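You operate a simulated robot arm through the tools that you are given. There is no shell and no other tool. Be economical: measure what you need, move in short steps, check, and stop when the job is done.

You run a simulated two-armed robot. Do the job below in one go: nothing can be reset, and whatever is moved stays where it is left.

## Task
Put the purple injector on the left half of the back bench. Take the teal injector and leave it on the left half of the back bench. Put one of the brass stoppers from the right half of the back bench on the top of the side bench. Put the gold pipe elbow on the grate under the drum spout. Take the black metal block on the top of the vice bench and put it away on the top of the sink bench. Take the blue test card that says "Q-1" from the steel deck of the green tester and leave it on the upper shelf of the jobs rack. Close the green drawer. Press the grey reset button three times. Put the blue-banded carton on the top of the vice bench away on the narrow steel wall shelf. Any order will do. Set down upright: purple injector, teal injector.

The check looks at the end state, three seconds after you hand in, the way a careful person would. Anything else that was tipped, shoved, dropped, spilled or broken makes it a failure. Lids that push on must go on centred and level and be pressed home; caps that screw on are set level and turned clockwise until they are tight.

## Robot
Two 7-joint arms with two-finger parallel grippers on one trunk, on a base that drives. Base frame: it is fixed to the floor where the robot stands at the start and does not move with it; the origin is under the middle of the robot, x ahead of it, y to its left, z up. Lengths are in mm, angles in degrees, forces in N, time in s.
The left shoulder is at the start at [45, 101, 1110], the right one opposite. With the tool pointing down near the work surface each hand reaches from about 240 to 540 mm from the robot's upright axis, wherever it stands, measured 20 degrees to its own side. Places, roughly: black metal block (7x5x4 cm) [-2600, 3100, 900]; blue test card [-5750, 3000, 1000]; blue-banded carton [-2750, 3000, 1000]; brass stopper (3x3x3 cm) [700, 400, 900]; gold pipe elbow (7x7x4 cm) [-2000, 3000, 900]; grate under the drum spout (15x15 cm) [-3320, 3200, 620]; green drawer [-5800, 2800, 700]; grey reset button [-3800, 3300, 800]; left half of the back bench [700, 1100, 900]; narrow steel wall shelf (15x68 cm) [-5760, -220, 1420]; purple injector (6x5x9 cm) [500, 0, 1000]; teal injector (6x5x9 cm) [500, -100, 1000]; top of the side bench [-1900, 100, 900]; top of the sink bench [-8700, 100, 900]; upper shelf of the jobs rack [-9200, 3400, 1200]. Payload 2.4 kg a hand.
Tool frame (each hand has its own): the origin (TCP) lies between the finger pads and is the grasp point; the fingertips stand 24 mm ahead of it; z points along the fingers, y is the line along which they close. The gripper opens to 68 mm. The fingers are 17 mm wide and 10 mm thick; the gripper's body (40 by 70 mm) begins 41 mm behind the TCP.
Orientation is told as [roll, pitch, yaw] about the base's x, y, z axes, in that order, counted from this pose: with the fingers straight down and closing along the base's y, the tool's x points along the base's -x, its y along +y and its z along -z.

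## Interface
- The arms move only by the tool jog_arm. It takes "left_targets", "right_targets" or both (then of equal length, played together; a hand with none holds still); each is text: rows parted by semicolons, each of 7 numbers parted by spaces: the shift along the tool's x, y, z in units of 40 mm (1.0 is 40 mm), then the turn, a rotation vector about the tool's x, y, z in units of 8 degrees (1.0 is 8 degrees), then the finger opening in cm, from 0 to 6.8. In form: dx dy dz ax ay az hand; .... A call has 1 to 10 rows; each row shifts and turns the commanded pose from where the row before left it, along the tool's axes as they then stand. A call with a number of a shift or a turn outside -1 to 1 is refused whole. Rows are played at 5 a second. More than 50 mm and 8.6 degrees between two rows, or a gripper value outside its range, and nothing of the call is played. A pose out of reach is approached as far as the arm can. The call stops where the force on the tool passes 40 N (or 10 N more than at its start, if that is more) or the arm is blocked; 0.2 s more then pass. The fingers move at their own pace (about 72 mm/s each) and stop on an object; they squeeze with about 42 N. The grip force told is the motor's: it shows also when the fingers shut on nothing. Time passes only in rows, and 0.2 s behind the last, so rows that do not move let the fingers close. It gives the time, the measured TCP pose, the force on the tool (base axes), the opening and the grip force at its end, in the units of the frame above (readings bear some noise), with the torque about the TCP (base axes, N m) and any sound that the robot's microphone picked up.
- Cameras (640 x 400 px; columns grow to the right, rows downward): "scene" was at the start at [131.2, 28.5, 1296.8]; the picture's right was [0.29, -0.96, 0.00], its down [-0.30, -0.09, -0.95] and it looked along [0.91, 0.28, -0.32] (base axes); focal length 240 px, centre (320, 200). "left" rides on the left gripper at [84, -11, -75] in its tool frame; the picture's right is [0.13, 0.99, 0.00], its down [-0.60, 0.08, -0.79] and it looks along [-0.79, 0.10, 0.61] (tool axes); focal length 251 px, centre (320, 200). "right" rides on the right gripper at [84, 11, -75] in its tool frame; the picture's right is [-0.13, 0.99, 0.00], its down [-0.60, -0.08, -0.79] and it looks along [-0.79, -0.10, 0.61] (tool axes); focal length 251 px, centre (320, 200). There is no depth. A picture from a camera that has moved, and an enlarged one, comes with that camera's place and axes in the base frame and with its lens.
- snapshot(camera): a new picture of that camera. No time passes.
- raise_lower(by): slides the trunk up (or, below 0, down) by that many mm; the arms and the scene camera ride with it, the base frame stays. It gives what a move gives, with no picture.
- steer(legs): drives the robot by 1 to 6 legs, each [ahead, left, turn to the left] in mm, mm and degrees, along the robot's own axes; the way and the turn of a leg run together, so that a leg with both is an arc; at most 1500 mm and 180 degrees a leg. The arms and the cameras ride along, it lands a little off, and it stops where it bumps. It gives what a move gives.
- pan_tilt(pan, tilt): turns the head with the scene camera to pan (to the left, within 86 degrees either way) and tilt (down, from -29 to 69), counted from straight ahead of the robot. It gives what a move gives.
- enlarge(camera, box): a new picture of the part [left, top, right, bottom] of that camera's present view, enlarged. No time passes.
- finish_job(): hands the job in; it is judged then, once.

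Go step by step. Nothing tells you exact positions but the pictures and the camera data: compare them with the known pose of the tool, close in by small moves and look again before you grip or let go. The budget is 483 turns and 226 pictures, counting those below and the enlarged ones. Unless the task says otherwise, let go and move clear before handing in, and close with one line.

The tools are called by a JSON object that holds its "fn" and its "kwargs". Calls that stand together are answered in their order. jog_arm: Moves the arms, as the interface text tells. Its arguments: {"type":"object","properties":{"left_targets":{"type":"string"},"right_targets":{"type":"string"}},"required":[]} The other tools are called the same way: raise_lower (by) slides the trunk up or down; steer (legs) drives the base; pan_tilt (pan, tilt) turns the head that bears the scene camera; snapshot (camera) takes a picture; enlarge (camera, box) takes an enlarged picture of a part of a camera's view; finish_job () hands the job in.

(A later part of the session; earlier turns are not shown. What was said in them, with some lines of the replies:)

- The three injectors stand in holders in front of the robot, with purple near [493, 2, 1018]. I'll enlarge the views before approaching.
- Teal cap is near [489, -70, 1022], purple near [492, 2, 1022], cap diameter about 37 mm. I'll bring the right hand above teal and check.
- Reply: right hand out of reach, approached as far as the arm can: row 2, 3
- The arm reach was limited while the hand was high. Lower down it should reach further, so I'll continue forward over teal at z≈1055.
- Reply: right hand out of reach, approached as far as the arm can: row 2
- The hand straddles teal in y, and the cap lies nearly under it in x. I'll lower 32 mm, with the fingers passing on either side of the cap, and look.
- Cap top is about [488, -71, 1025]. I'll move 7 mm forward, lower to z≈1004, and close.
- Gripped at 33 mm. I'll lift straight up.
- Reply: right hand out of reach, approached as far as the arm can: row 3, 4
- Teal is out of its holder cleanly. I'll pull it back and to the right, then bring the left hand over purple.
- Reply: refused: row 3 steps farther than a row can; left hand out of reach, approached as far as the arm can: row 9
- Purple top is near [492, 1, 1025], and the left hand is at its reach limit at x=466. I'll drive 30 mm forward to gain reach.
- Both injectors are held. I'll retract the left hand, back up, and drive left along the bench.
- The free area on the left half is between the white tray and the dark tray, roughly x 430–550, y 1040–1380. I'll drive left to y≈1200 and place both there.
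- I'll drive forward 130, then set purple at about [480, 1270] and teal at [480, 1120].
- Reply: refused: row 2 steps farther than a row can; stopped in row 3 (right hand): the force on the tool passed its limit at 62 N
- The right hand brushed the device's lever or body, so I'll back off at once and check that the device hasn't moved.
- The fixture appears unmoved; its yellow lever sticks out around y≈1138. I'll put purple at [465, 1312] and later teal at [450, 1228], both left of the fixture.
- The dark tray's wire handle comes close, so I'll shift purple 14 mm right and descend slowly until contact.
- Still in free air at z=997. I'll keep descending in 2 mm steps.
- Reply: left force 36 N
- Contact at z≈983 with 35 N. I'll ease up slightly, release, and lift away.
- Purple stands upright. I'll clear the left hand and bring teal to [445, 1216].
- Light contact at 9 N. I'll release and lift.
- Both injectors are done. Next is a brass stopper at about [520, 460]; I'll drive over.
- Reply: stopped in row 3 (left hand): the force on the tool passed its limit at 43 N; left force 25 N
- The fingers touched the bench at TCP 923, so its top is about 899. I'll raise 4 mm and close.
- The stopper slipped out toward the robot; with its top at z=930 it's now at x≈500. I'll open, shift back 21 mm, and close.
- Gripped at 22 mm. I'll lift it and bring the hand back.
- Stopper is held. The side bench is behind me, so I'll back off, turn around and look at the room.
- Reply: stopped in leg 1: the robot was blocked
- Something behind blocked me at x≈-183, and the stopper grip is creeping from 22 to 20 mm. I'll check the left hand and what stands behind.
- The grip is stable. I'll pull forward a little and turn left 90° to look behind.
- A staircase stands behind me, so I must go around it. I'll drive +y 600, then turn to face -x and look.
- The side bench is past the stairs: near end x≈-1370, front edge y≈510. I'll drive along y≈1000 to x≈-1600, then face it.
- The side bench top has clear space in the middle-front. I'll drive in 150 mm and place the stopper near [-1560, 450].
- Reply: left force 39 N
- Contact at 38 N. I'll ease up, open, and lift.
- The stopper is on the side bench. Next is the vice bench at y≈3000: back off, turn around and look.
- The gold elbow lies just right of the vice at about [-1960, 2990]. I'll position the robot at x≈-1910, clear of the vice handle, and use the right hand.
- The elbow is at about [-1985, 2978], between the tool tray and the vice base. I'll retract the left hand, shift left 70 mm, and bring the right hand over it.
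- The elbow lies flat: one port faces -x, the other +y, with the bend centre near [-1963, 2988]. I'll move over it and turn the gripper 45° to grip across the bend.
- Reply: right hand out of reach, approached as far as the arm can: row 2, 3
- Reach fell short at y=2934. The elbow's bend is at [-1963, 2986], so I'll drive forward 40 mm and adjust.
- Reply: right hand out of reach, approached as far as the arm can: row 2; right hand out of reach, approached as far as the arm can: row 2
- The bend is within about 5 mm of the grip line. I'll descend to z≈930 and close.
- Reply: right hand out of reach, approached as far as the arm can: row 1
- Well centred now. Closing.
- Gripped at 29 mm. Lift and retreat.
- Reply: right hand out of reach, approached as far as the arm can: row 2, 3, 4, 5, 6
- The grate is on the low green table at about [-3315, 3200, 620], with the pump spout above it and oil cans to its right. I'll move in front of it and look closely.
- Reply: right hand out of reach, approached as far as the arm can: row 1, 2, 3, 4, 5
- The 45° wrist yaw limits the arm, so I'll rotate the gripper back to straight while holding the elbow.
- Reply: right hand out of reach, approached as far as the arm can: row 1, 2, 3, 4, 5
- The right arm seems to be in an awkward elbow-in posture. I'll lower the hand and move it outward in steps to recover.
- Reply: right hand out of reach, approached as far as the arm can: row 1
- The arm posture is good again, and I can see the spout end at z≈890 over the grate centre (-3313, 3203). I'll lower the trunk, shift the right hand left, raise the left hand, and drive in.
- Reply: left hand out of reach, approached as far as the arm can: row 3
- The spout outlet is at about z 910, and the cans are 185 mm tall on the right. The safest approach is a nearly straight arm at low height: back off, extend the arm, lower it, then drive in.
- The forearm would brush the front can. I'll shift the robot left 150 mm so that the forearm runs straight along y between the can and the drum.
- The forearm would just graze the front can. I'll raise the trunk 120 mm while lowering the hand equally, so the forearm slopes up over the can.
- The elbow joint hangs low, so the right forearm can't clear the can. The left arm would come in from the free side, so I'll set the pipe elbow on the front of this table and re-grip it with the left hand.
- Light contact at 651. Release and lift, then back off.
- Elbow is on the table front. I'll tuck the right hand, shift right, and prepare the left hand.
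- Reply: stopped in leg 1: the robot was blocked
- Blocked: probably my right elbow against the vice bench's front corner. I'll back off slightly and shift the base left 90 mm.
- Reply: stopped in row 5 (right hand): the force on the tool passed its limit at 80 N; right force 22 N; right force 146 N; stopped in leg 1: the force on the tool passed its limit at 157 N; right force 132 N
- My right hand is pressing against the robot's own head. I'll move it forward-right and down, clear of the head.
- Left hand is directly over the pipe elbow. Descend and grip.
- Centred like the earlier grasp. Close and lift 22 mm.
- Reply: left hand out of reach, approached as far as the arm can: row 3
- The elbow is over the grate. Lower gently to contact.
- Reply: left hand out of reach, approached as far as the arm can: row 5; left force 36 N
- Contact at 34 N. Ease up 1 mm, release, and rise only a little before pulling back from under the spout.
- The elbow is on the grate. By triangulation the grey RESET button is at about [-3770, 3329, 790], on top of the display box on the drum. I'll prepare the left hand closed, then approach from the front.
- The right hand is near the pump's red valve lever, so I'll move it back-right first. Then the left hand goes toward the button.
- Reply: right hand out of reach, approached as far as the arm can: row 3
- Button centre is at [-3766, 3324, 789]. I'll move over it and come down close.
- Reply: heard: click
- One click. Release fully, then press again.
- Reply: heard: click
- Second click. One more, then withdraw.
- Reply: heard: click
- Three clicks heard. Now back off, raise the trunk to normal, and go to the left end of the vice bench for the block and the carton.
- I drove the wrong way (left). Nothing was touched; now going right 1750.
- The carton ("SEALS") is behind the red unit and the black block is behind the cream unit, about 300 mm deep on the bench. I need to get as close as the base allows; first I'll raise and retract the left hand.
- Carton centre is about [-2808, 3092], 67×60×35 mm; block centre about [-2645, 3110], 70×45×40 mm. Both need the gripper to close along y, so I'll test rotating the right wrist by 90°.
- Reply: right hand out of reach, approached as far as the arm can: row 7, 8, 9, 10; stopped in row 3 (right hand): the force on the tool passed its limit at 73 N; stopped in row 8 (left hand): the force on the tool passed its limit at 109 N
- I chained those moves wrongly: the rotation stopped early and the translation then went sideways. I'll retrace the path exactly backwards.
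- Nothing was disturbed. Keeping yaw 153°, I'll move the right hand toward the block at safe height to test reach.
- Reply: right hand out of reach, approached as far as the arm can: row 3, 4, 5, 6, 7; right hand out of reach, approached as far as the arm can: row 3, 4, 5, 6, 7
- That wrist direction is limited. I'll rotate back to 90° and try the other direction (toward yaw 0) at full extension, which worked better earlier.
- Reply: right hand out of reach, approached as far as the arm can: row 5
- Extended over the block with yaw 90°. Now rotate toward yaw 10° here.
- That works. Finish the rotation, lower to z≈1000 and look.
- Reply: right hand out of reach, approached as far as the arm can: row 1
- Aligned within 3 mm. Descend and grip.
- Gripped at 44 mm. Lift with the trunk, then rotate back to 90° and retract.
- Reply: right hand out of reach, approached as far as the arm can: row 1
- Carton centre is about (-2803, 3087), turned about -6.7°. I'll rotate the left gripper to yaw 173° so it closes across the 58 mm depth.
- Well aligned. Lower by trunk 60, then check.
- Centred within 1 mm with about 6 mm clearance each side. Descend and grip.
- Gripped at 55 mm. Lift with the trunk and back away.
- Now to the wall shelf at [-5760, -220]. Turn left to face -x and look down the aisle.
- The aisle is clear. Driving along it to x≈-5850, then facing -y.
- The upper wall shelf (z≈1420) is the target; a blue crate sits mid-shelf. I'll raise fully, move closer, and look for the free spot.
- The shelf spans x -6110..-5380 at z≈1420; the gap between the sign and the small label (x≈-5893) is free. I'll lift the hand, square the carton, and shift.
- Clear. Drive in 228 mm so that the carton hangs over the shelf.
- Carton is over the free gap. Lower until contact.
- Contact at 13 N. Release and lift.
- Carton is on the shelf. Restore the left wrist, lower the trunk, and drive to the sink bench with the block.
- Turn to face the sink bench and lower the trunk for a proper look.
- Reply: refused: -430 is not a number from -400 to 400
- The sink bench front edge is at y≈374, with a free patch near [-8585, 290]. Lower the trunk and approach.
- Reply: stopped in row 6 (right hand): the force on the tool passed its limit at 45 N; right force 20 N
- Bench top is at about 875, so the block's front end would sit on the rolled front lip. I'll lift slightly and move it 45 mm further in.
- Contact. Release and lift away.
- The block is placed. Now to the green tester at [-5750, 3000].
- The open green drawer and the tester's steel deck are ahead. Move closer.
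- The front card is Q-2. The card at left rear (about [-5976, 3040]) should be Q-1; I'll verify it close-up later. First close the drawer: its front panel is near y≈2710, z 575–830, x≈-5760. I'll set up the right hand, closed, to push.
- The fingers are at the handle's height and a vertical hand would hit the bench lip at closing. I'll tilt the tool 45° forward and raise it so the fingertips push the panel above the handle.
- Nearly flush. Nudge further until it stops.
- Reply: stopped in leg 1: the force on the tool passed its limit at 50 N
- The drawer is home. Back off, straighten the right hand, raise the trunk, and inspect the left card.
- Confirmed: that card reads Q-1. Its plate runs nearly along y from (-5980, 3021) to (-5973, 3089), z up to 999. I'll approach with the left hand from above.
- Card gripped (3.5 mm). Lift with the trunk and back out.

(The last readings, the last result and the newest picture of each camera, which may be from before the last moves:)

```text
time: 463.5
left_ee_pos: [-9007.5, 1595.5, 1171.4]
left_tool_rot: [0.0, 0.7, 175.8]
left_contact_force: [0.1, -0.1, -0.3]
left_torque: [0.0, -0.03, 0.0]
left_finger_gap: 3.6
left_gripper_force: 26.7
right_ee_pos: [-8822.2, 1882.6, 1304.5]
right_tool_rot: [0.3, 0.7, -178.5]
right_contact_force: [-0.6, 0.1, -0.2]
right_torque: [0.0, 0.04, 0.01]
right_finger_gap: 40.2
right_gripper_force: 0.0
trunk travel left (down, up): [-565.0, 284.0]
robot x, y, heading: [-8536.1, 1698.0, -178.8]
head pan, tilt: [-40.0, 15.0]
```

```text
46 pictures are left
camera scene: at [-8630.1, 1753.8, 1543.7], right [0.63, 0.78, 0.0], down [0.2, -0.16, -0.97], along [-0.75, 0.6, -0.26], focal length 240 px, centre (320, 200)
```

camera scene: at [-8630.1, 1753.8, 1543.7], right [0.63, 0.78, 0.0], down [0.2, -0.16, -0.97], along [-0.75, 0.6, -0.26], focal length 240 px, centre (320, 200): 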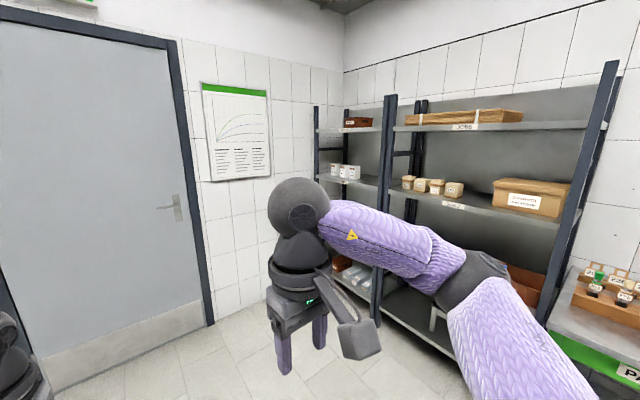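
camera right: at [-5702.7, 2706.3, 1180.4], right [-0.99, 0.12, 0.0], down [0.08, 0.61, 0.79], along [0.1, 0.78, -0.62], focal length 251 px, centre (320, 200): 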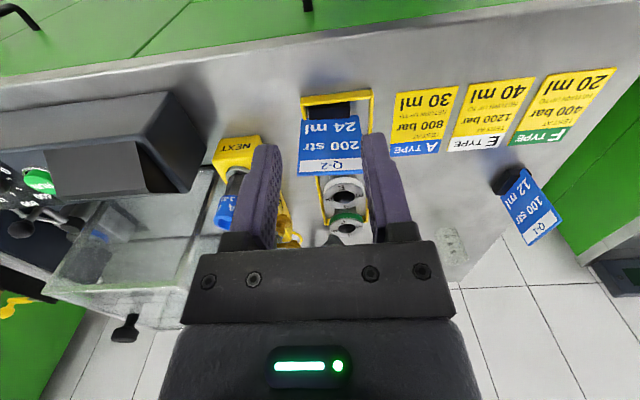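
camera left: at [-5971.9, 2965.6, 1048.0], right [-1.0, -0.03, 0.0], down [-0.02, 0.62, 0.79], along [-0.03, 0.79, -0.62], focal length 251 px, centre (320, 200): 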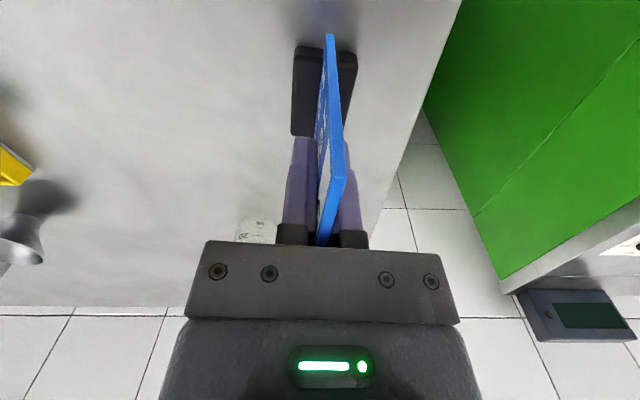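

{"fn": "enlarge", "kwargs": {"camera": "scene", "box": [300, 80, 620, 290]}}

```text
1.90 times, centred on (460, 185) of scene
camera zoom: at [-8630.1, 1753.8, 1543.7], right [0.63, 0.78, 0.0], down [0.2, -0.16, -0.97], along [-0.75, 0.6, -0.26], focal length 457 px, centre (53, 229)
```

zoom: 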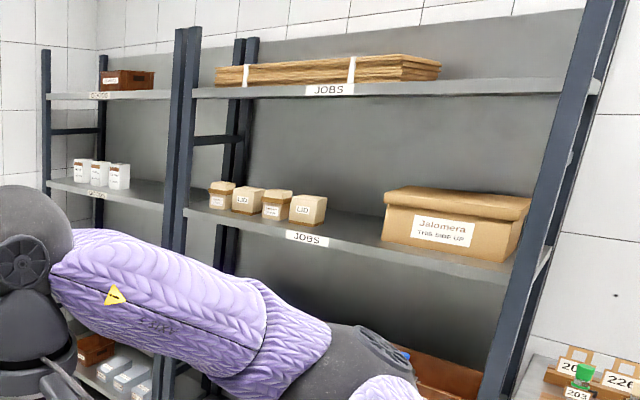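

Both shelves carry the JOBS label; the one near z≈1200 matches the described upper shelf. I'll drive in front of it.

{"fn": "steer", "kwargs": {"legs": [[430, 0, 0], [0, 0, -90.5], [400, 0, 0]]}}

{"fn": "pan_tilt", "kwargs": {"pan": 0, "tilt": 15}}

{"fn": "snapshot", "kwargs": {"camera": "scene"}}

```text
time: 472.1
left_ee_pos: [-9041.5, 2555.3, 1171.7]
left_tool_rot: [0.0, 0.7, 82.9]
left_contact_force: [-0.5, 0.1, -0.5]
left_torque: [0.0, -0.01, 0.02]
left_finger_gap: 3.8
left_gripper_force: 27.4
right_ee_pos: [-8765.0, 2357.6, 1304.8]
right_tool_rot: [0.2, 0.6, 88.6]
right_contact_force: [0.0, 0.2, 0.6]
right_torque: [-0.04, -0.03, 0.01]
right_finger_gap: 40.0
right_gripper_force: 0.0
trunk travel left (down, up): [-565.0, 284.0]
robot x, y, heading: [-8964.2, 2081.5, 88.5]
head pan, tilt: [-40.0, 15.0]
```

```text
time: 473.2
left_ee_pos: [-9040.9, 2555.5, 1171.1]
left_tool_rot: [0.1, 0.6, 82.8]
left_contact_force: [-0.2, 1.4, 0.4]
left_torque: [-0.01, -0.01, -0.02]
left_finger_gap: 3.1
left_gripper_force: 27.4
right_ee_pos: [-8765.8, 2357.5, 1305.7]
right_tool_rot: [0.3, 0.7, 88.6]
right_contact_force: [0.3, -0.7, -0.9]
right_torque: [-0.02, 0.03, -0.01]
right_finger_gap: 39.8
right_gripper_force: 0.1
trunk travel left (down, up): [-565.0, 284.0]
robot x, y, heading: [-8966.4, 2083.7, 88.3]
head pan, tilt: [0.0, 15.0]
```

```text
44 pictures are left
camera scene: at [-8964.9, 2193.2, 1543.7], right [1.0, -0.03, 0.0], down [-0.01, -0.26, -0.97], along [0.03, 0.97, -0.26], focal length 240 px, centre (320, 200)
```

scene: 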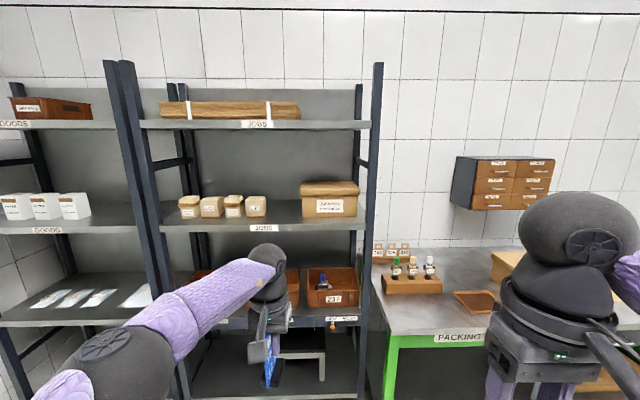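

The upper JOBS shelf's front edge is at y≈3207 and its surface about z≈1160. The free gap is x≈-9170..-9035. Raise the trunk and approach.

{"fn": "raise_lower", "kwargs": {"by": 105}}

{"fn": "steer", "kwargs": {"legs": [[400, 70, 1.5]]}}

{"fn": "snapshot", "kwargs": {"camera": "scene"}}

{"fn": "snapshot", "kwargs": {"camera": "left"}}

```text
time: 474.6
left_ee_pos: [-9042.4, 2554.4, 1277.0]
left_tool_rot: [0.0, 0.7, 82.8]
left_contact_force: [0.3, -0.1, -0.5]
left_torque: [-0.02, -0.03, 0.01]
left_finger_gap: 3.5
left_gripper_force: 27.0
right_ee_pos: [-8765.6, 2356.3, 1408.7]
right_tool_rot: [0.3, 0.7, 88.5]
right_contact_force: [0.7, 0.0, -0.2]
right_torque: [0.02, 0.02, -0.01]
right_finger_gap: 39.6
right_gripper_force: 0.1
trunk travel left (down, up): [-670.0, 180.0]
robot x, y, heading: [-8966.6, 2082.5, 88.7]
head pan, tilt: [0.0, 15.0]
```

```text
time: 477.1
left_ee_pos: [-9122.6, 2958.5, 1276.2]
left_tool_rot: [0.0, 0.8, 85.0]
left_contact_force: [0.3, -0.1, -1.1]
left_torque: [0.01, 0.01, 0.03]
left_finger_gap: 3.6
left_gripper_force: 28.0
right_ee_pos: [-8838.5, 2769.7, 1409.0]
right_tool_rot: [0.3, 0.8, 90.6]
right_contact_force: [-0.1, -0.1, -0.3]
right_torque: [0.01, -0.01, 0.0]
right_finger_gap: 39.9
right_gripper_force: 0.0
trunk travel left (down, up): [-670.0, 180.0]
robot x, y, heading: [-9033.2, 2489.2, 90.4]
head pan, tilt: [0.0, 15.0]
```

```text
43 pictures are left
camera scene: at [-9033.4, 2596.3, 1648.8], right [1.0, 0.01, 0.0], down [0.0, -0.26, -0.97], along [-0.01, 0.97, -0.26], focal length 240 px, centre (320, 200)
```

scene: 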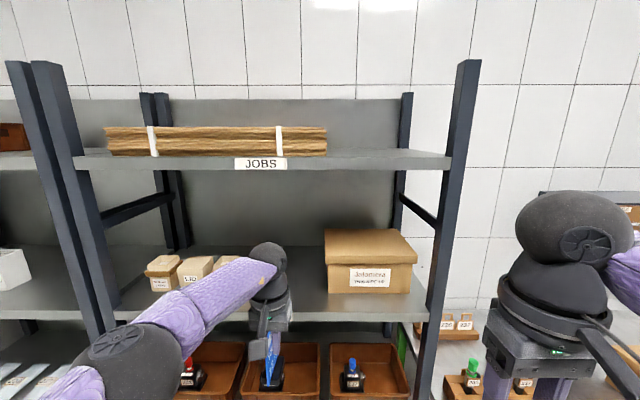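

```text
42 pictures are left
camera left: at [-9119.8, 2874.6, 1352.5], right [-1.0, -0.04, 0.0], down [-0.02, 0.62, 0.79], along [-0.03, 0.79, -0.62], focal length 251 px, centre (320, 200)
```

left: 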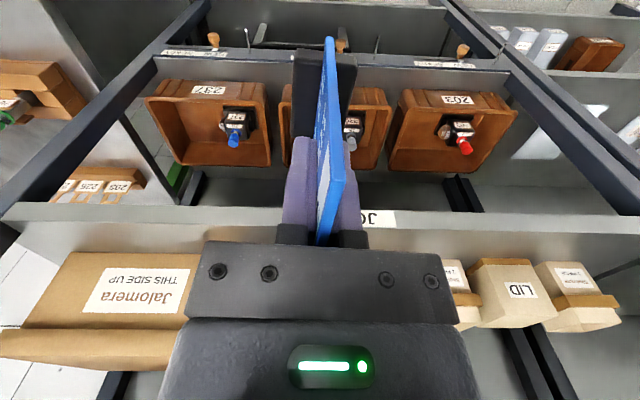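

{"fn": "steer", "kwargs": {"legs": [[200, -22, 0]]}}

{"fn": "snapshot", "kwargs": {"camera": "left"}}

{"fn": "snapshot", "kwargs": {"camera": "scene"}}

```text
time: 478.7
left_ee_pos: [-9107.5, 3157.0, 1277.2]
left_tool_rot: [0.1, 0.7, 85.5]
left_contact_force: [0.2, -0.5, -0.7]
left_torque: [-0.02, 0.0, -0.02]
left_finger_gap: 3.4
left_gripper_force: 27.4
right_ee_pos: [-8821.8, 2970.7, 1408.5]
right_tool_rot: [0.3, 0.7, 91.2]
right_contact_force: [0.1, 0.3, 0.0]
right_torque: [0.01, 0.01, 0.01]
right_finger_gap: 40.0
right_gripper_force: 0.0
trunk travel left (down, up): [-670.0, 180.0]
robot x, y, heading: [-9010.4, 2686.0, 91.3]
head pan, tilt: [0.0, 15.0]
```

```text
41 pictures are left
camera left: at [-9103.5, 3072.7, 1352.4], right [-1.0, -0.05, 0.0], down [-0.03, 0.62, 0.79], along [-0.04, 0.78, -0.62], focal length 251 px, centre (320, 200)
```

left: 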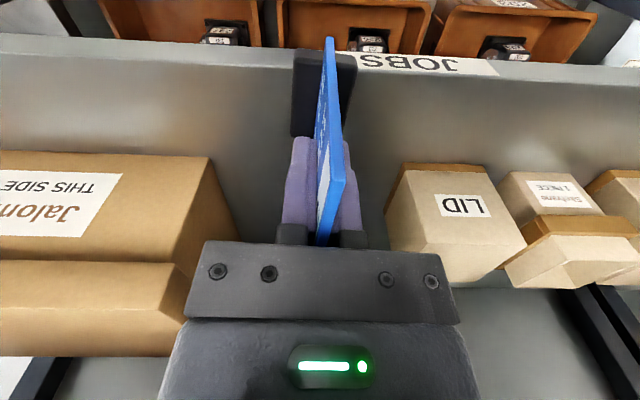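

```text
40 pictures are left
camera scene: at [-9014.8, 2795.2, 1648.7], right [1.0, 0.02, 0.0], down [0.0, -0.26, -0.97], along [-0.02, 0.97, -0.26], focal length 240 px, centre (320, 200)
```

scene: 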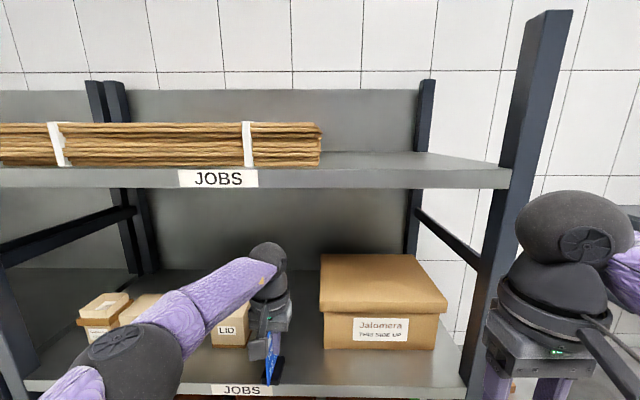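

Hand lines up with the gap (x -9195..-9005). Drive in 130 mm and lower.

{"fn": "steer", "kwargs": {"legs": [[130, 0, 0]]}}

{"fn": "jog_arm", "kwargs": {"left_targets": "0 0 0.4 0 0 0 0; 0 0 0.3 0 0 0 0; 0 0 0.1 0 0 0 0; 0 0 0.06 0 0 0 0; 0 0 0.05 0 0 0 0; 0 0 0 0 0 0 0"}}

{"fn": "snapshot", "kwargs": {"camera": "left"}}

```text
time: 480.0
left_ee_pos: [-9112.9, 3283.7, 1276.7]
left_tool_rot: [0.1, 0.7, 85.7]
left_contact_force: [-0.8, 0.4, -0.3]
left_torque: [-0.03, -0.01, -0.02]
left_finger_gap: 3.7
left_gripper_force: 27.4
right_ee_pos: [-8826.9, 3100.8, 1410.1]
right_tool_rot: [0.3, 0.7, 91.4]
right_contact_force: [-0.9, 0.1, -0.4]
right_torque: [-0.05, -0.03, -0.01]
right_finger_gap: 39.7
right_gripper_force: 0.1
trunk travel left (down, up): [-670.0, 180.0]
robot x, y, heading: [-9012.9, 2814.9, 91.1]
head pan, tilt: [0.0, 15.0]
```

```text
time: 481.4
left_ee_pos: [-9112.8, 3281.5, 1244.3]
left_tool_rot: [0.0, 0.2, 85.7]
left_contact_force: [0.9, -3.8, 18.4]
left_torque: [-0.2, 0.01, 0.01]
left_finger_gap: 3.4
left_gripper_force: 27.4
right_ee_pos: [-8826.7, 3096.7, 1409.5]
right_tool_rot: [0.4, 0.5, 91.4]
right_contact_force: [0.3, 0.8, -0.4]
right_torque: [0.01, 0.04, 0.01]
right_finger_gap: 40.0
right_gripper_force: 0.2
trunk travel left (down, up): [-670.0, 180.0]
robot x, y, heading: [-9017.8, 2812.7, 91.2]
head pan, tilt: [0.0, 15.0]
stopped in row 6 (left hand): the force on the tool passed its limit at 41 N (the readings are from after the stop); the commanded pose is now the measured one
```

```text
39 pictures are left
camera left: at [-9108.1, 3197.5, 1319.1], right [-1.0, -0.06, 0.0], down [-0.03, 0.61, 0.79], along [-0.04, 0.79, -0.61], focal length 251 px, centre (320, 200)
```

left: 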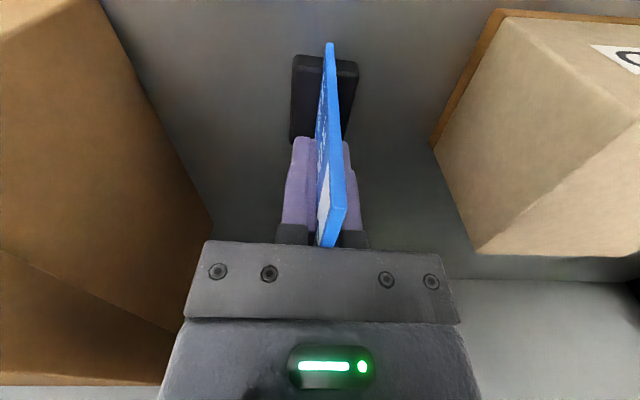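

Card base is on the shelf. Ease off, release, lift and back out.

{"fn": "jog_arm", "kwargs": {"left_targets": "0 0 -0.03 0 0 0 0; 0 0 0 0 0 0 0.8; 0 0 0 0 0 0 2; 0 0 0 0 0 0 3.5; 0 0 0 0 0 0 3.5; 0 0 -0.5 0 0 0 3.5; 0 0 -0.8 0 0 0 3.5; 0 0 -0.4 0 0 0 3.5; 0 0 0 0 0 0 3.5"}}

{"fn": "steer", "kwargs": {"legs": [[-450, 0, 0]]}}

{"fn": "snapshot", "kwargs": {"camera": "scene"}}

```text
time: 483.4
left_ee_pos: [-9113.0, 3283.6, 1312.0]
left_tool_rot: [0.1, 0.4, 85.8]
left_contact_force: [0.2, 0.8, -0.3]
left_torque: [0.01, -0.01, -0.01]
left_finger_gap: 35.0
left_gripper_force: 0.0
right_ee_pos: [-8825.6, 3098.7, 1409.2]
right_tool_rot: [0.3, 0.6, 91.4]
right_contact_force: [0.0, -0.6, -0.3]
right_torque: [-0.01, 0.01, 0.0]
right_finger_gap: 40.3
right_gripper_force: 0.0
trunk travel left (down, up): [-670.0, 180.0]
robot x, y, heading: [-9013.1, 2818.5, 91.3]
head pan, tilt: [0.0, 15.0]
```

```text
time: 486.1
left_ee_pos: [-9105.1, 2831.0, 1311.2]
left_tool_rot: [-0.1, 0.4, 86.1]
left_contact_force: [-0.6, -0.2, 0.8]
left_torque: [0.01, -0.03, -0.03]
left_finger_gap: 34.8
left_gripper_force: 0.1
right_ee_pos: [-8816.3, 2648.3, 1409.6]
right_tool_rot: [0.3, 0.6, 91.8]
right_contact_force: [0.2, -0.9, -0.7]
right_torque: [-0.03, 0.02, -0.01]
right_finger_gap: 39.9
right_gripper_force: 0.1
trunk travel left (down, up): [-670.0, 180.0]
robot x, y, heading: [-9000.4, 2361.8, 91.7]
head pan, tilt: [0.0, 15.0]
```

```text
38 pictures are left
camera scene: at [-9007.4, 2469.5, 1648.9], right [1.0, 0.03, 0.0], down [0.01, -0.26, -0.97], along [-0.03, 0.97, -0.26], focal length 240 px, centre (320, 200)
```

scene: 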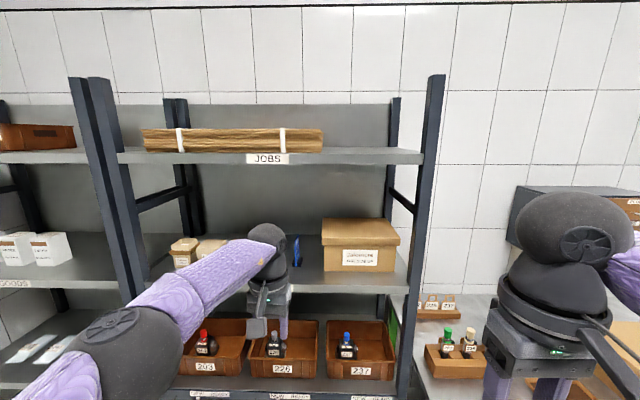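

{"fn": "enlarge", "kwargs": {"camera": "scene", "box": [180, 210, 420, 400]}}

```text
2.11 times, centred on (300, 305) of scene
camera zoom: at [-9007.4, 2469.5, 1648.9], right [1.0, 0.03, 0.0], down [0.01, -0.26, -0.97], along [-0.03, 0.97, -0.26], focal length 505 px, centre (362, -21)
```

zoom: 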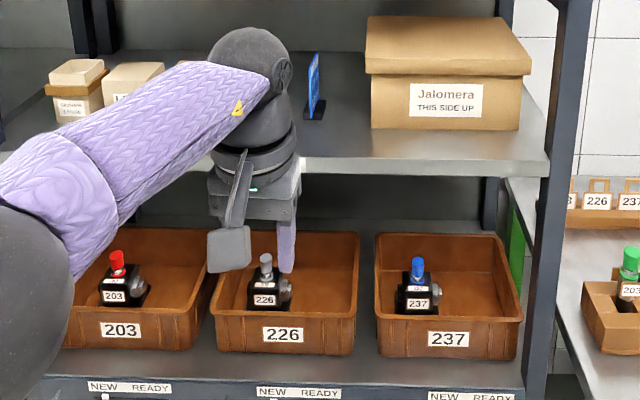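

The Q-1 card stands on the upper JOBS shelf, both hands are empty and clear, and every task is done. Handing in.

{"fn": "finish_job", "kwargs": {}}

```text
The job is handed in.
```

All nine tasks are done and handed in. On the way the right hand bumped the fixture on the back bench, and the robot bumped the stairs and the vice bench; in the pictures I took, nothing looked moved.
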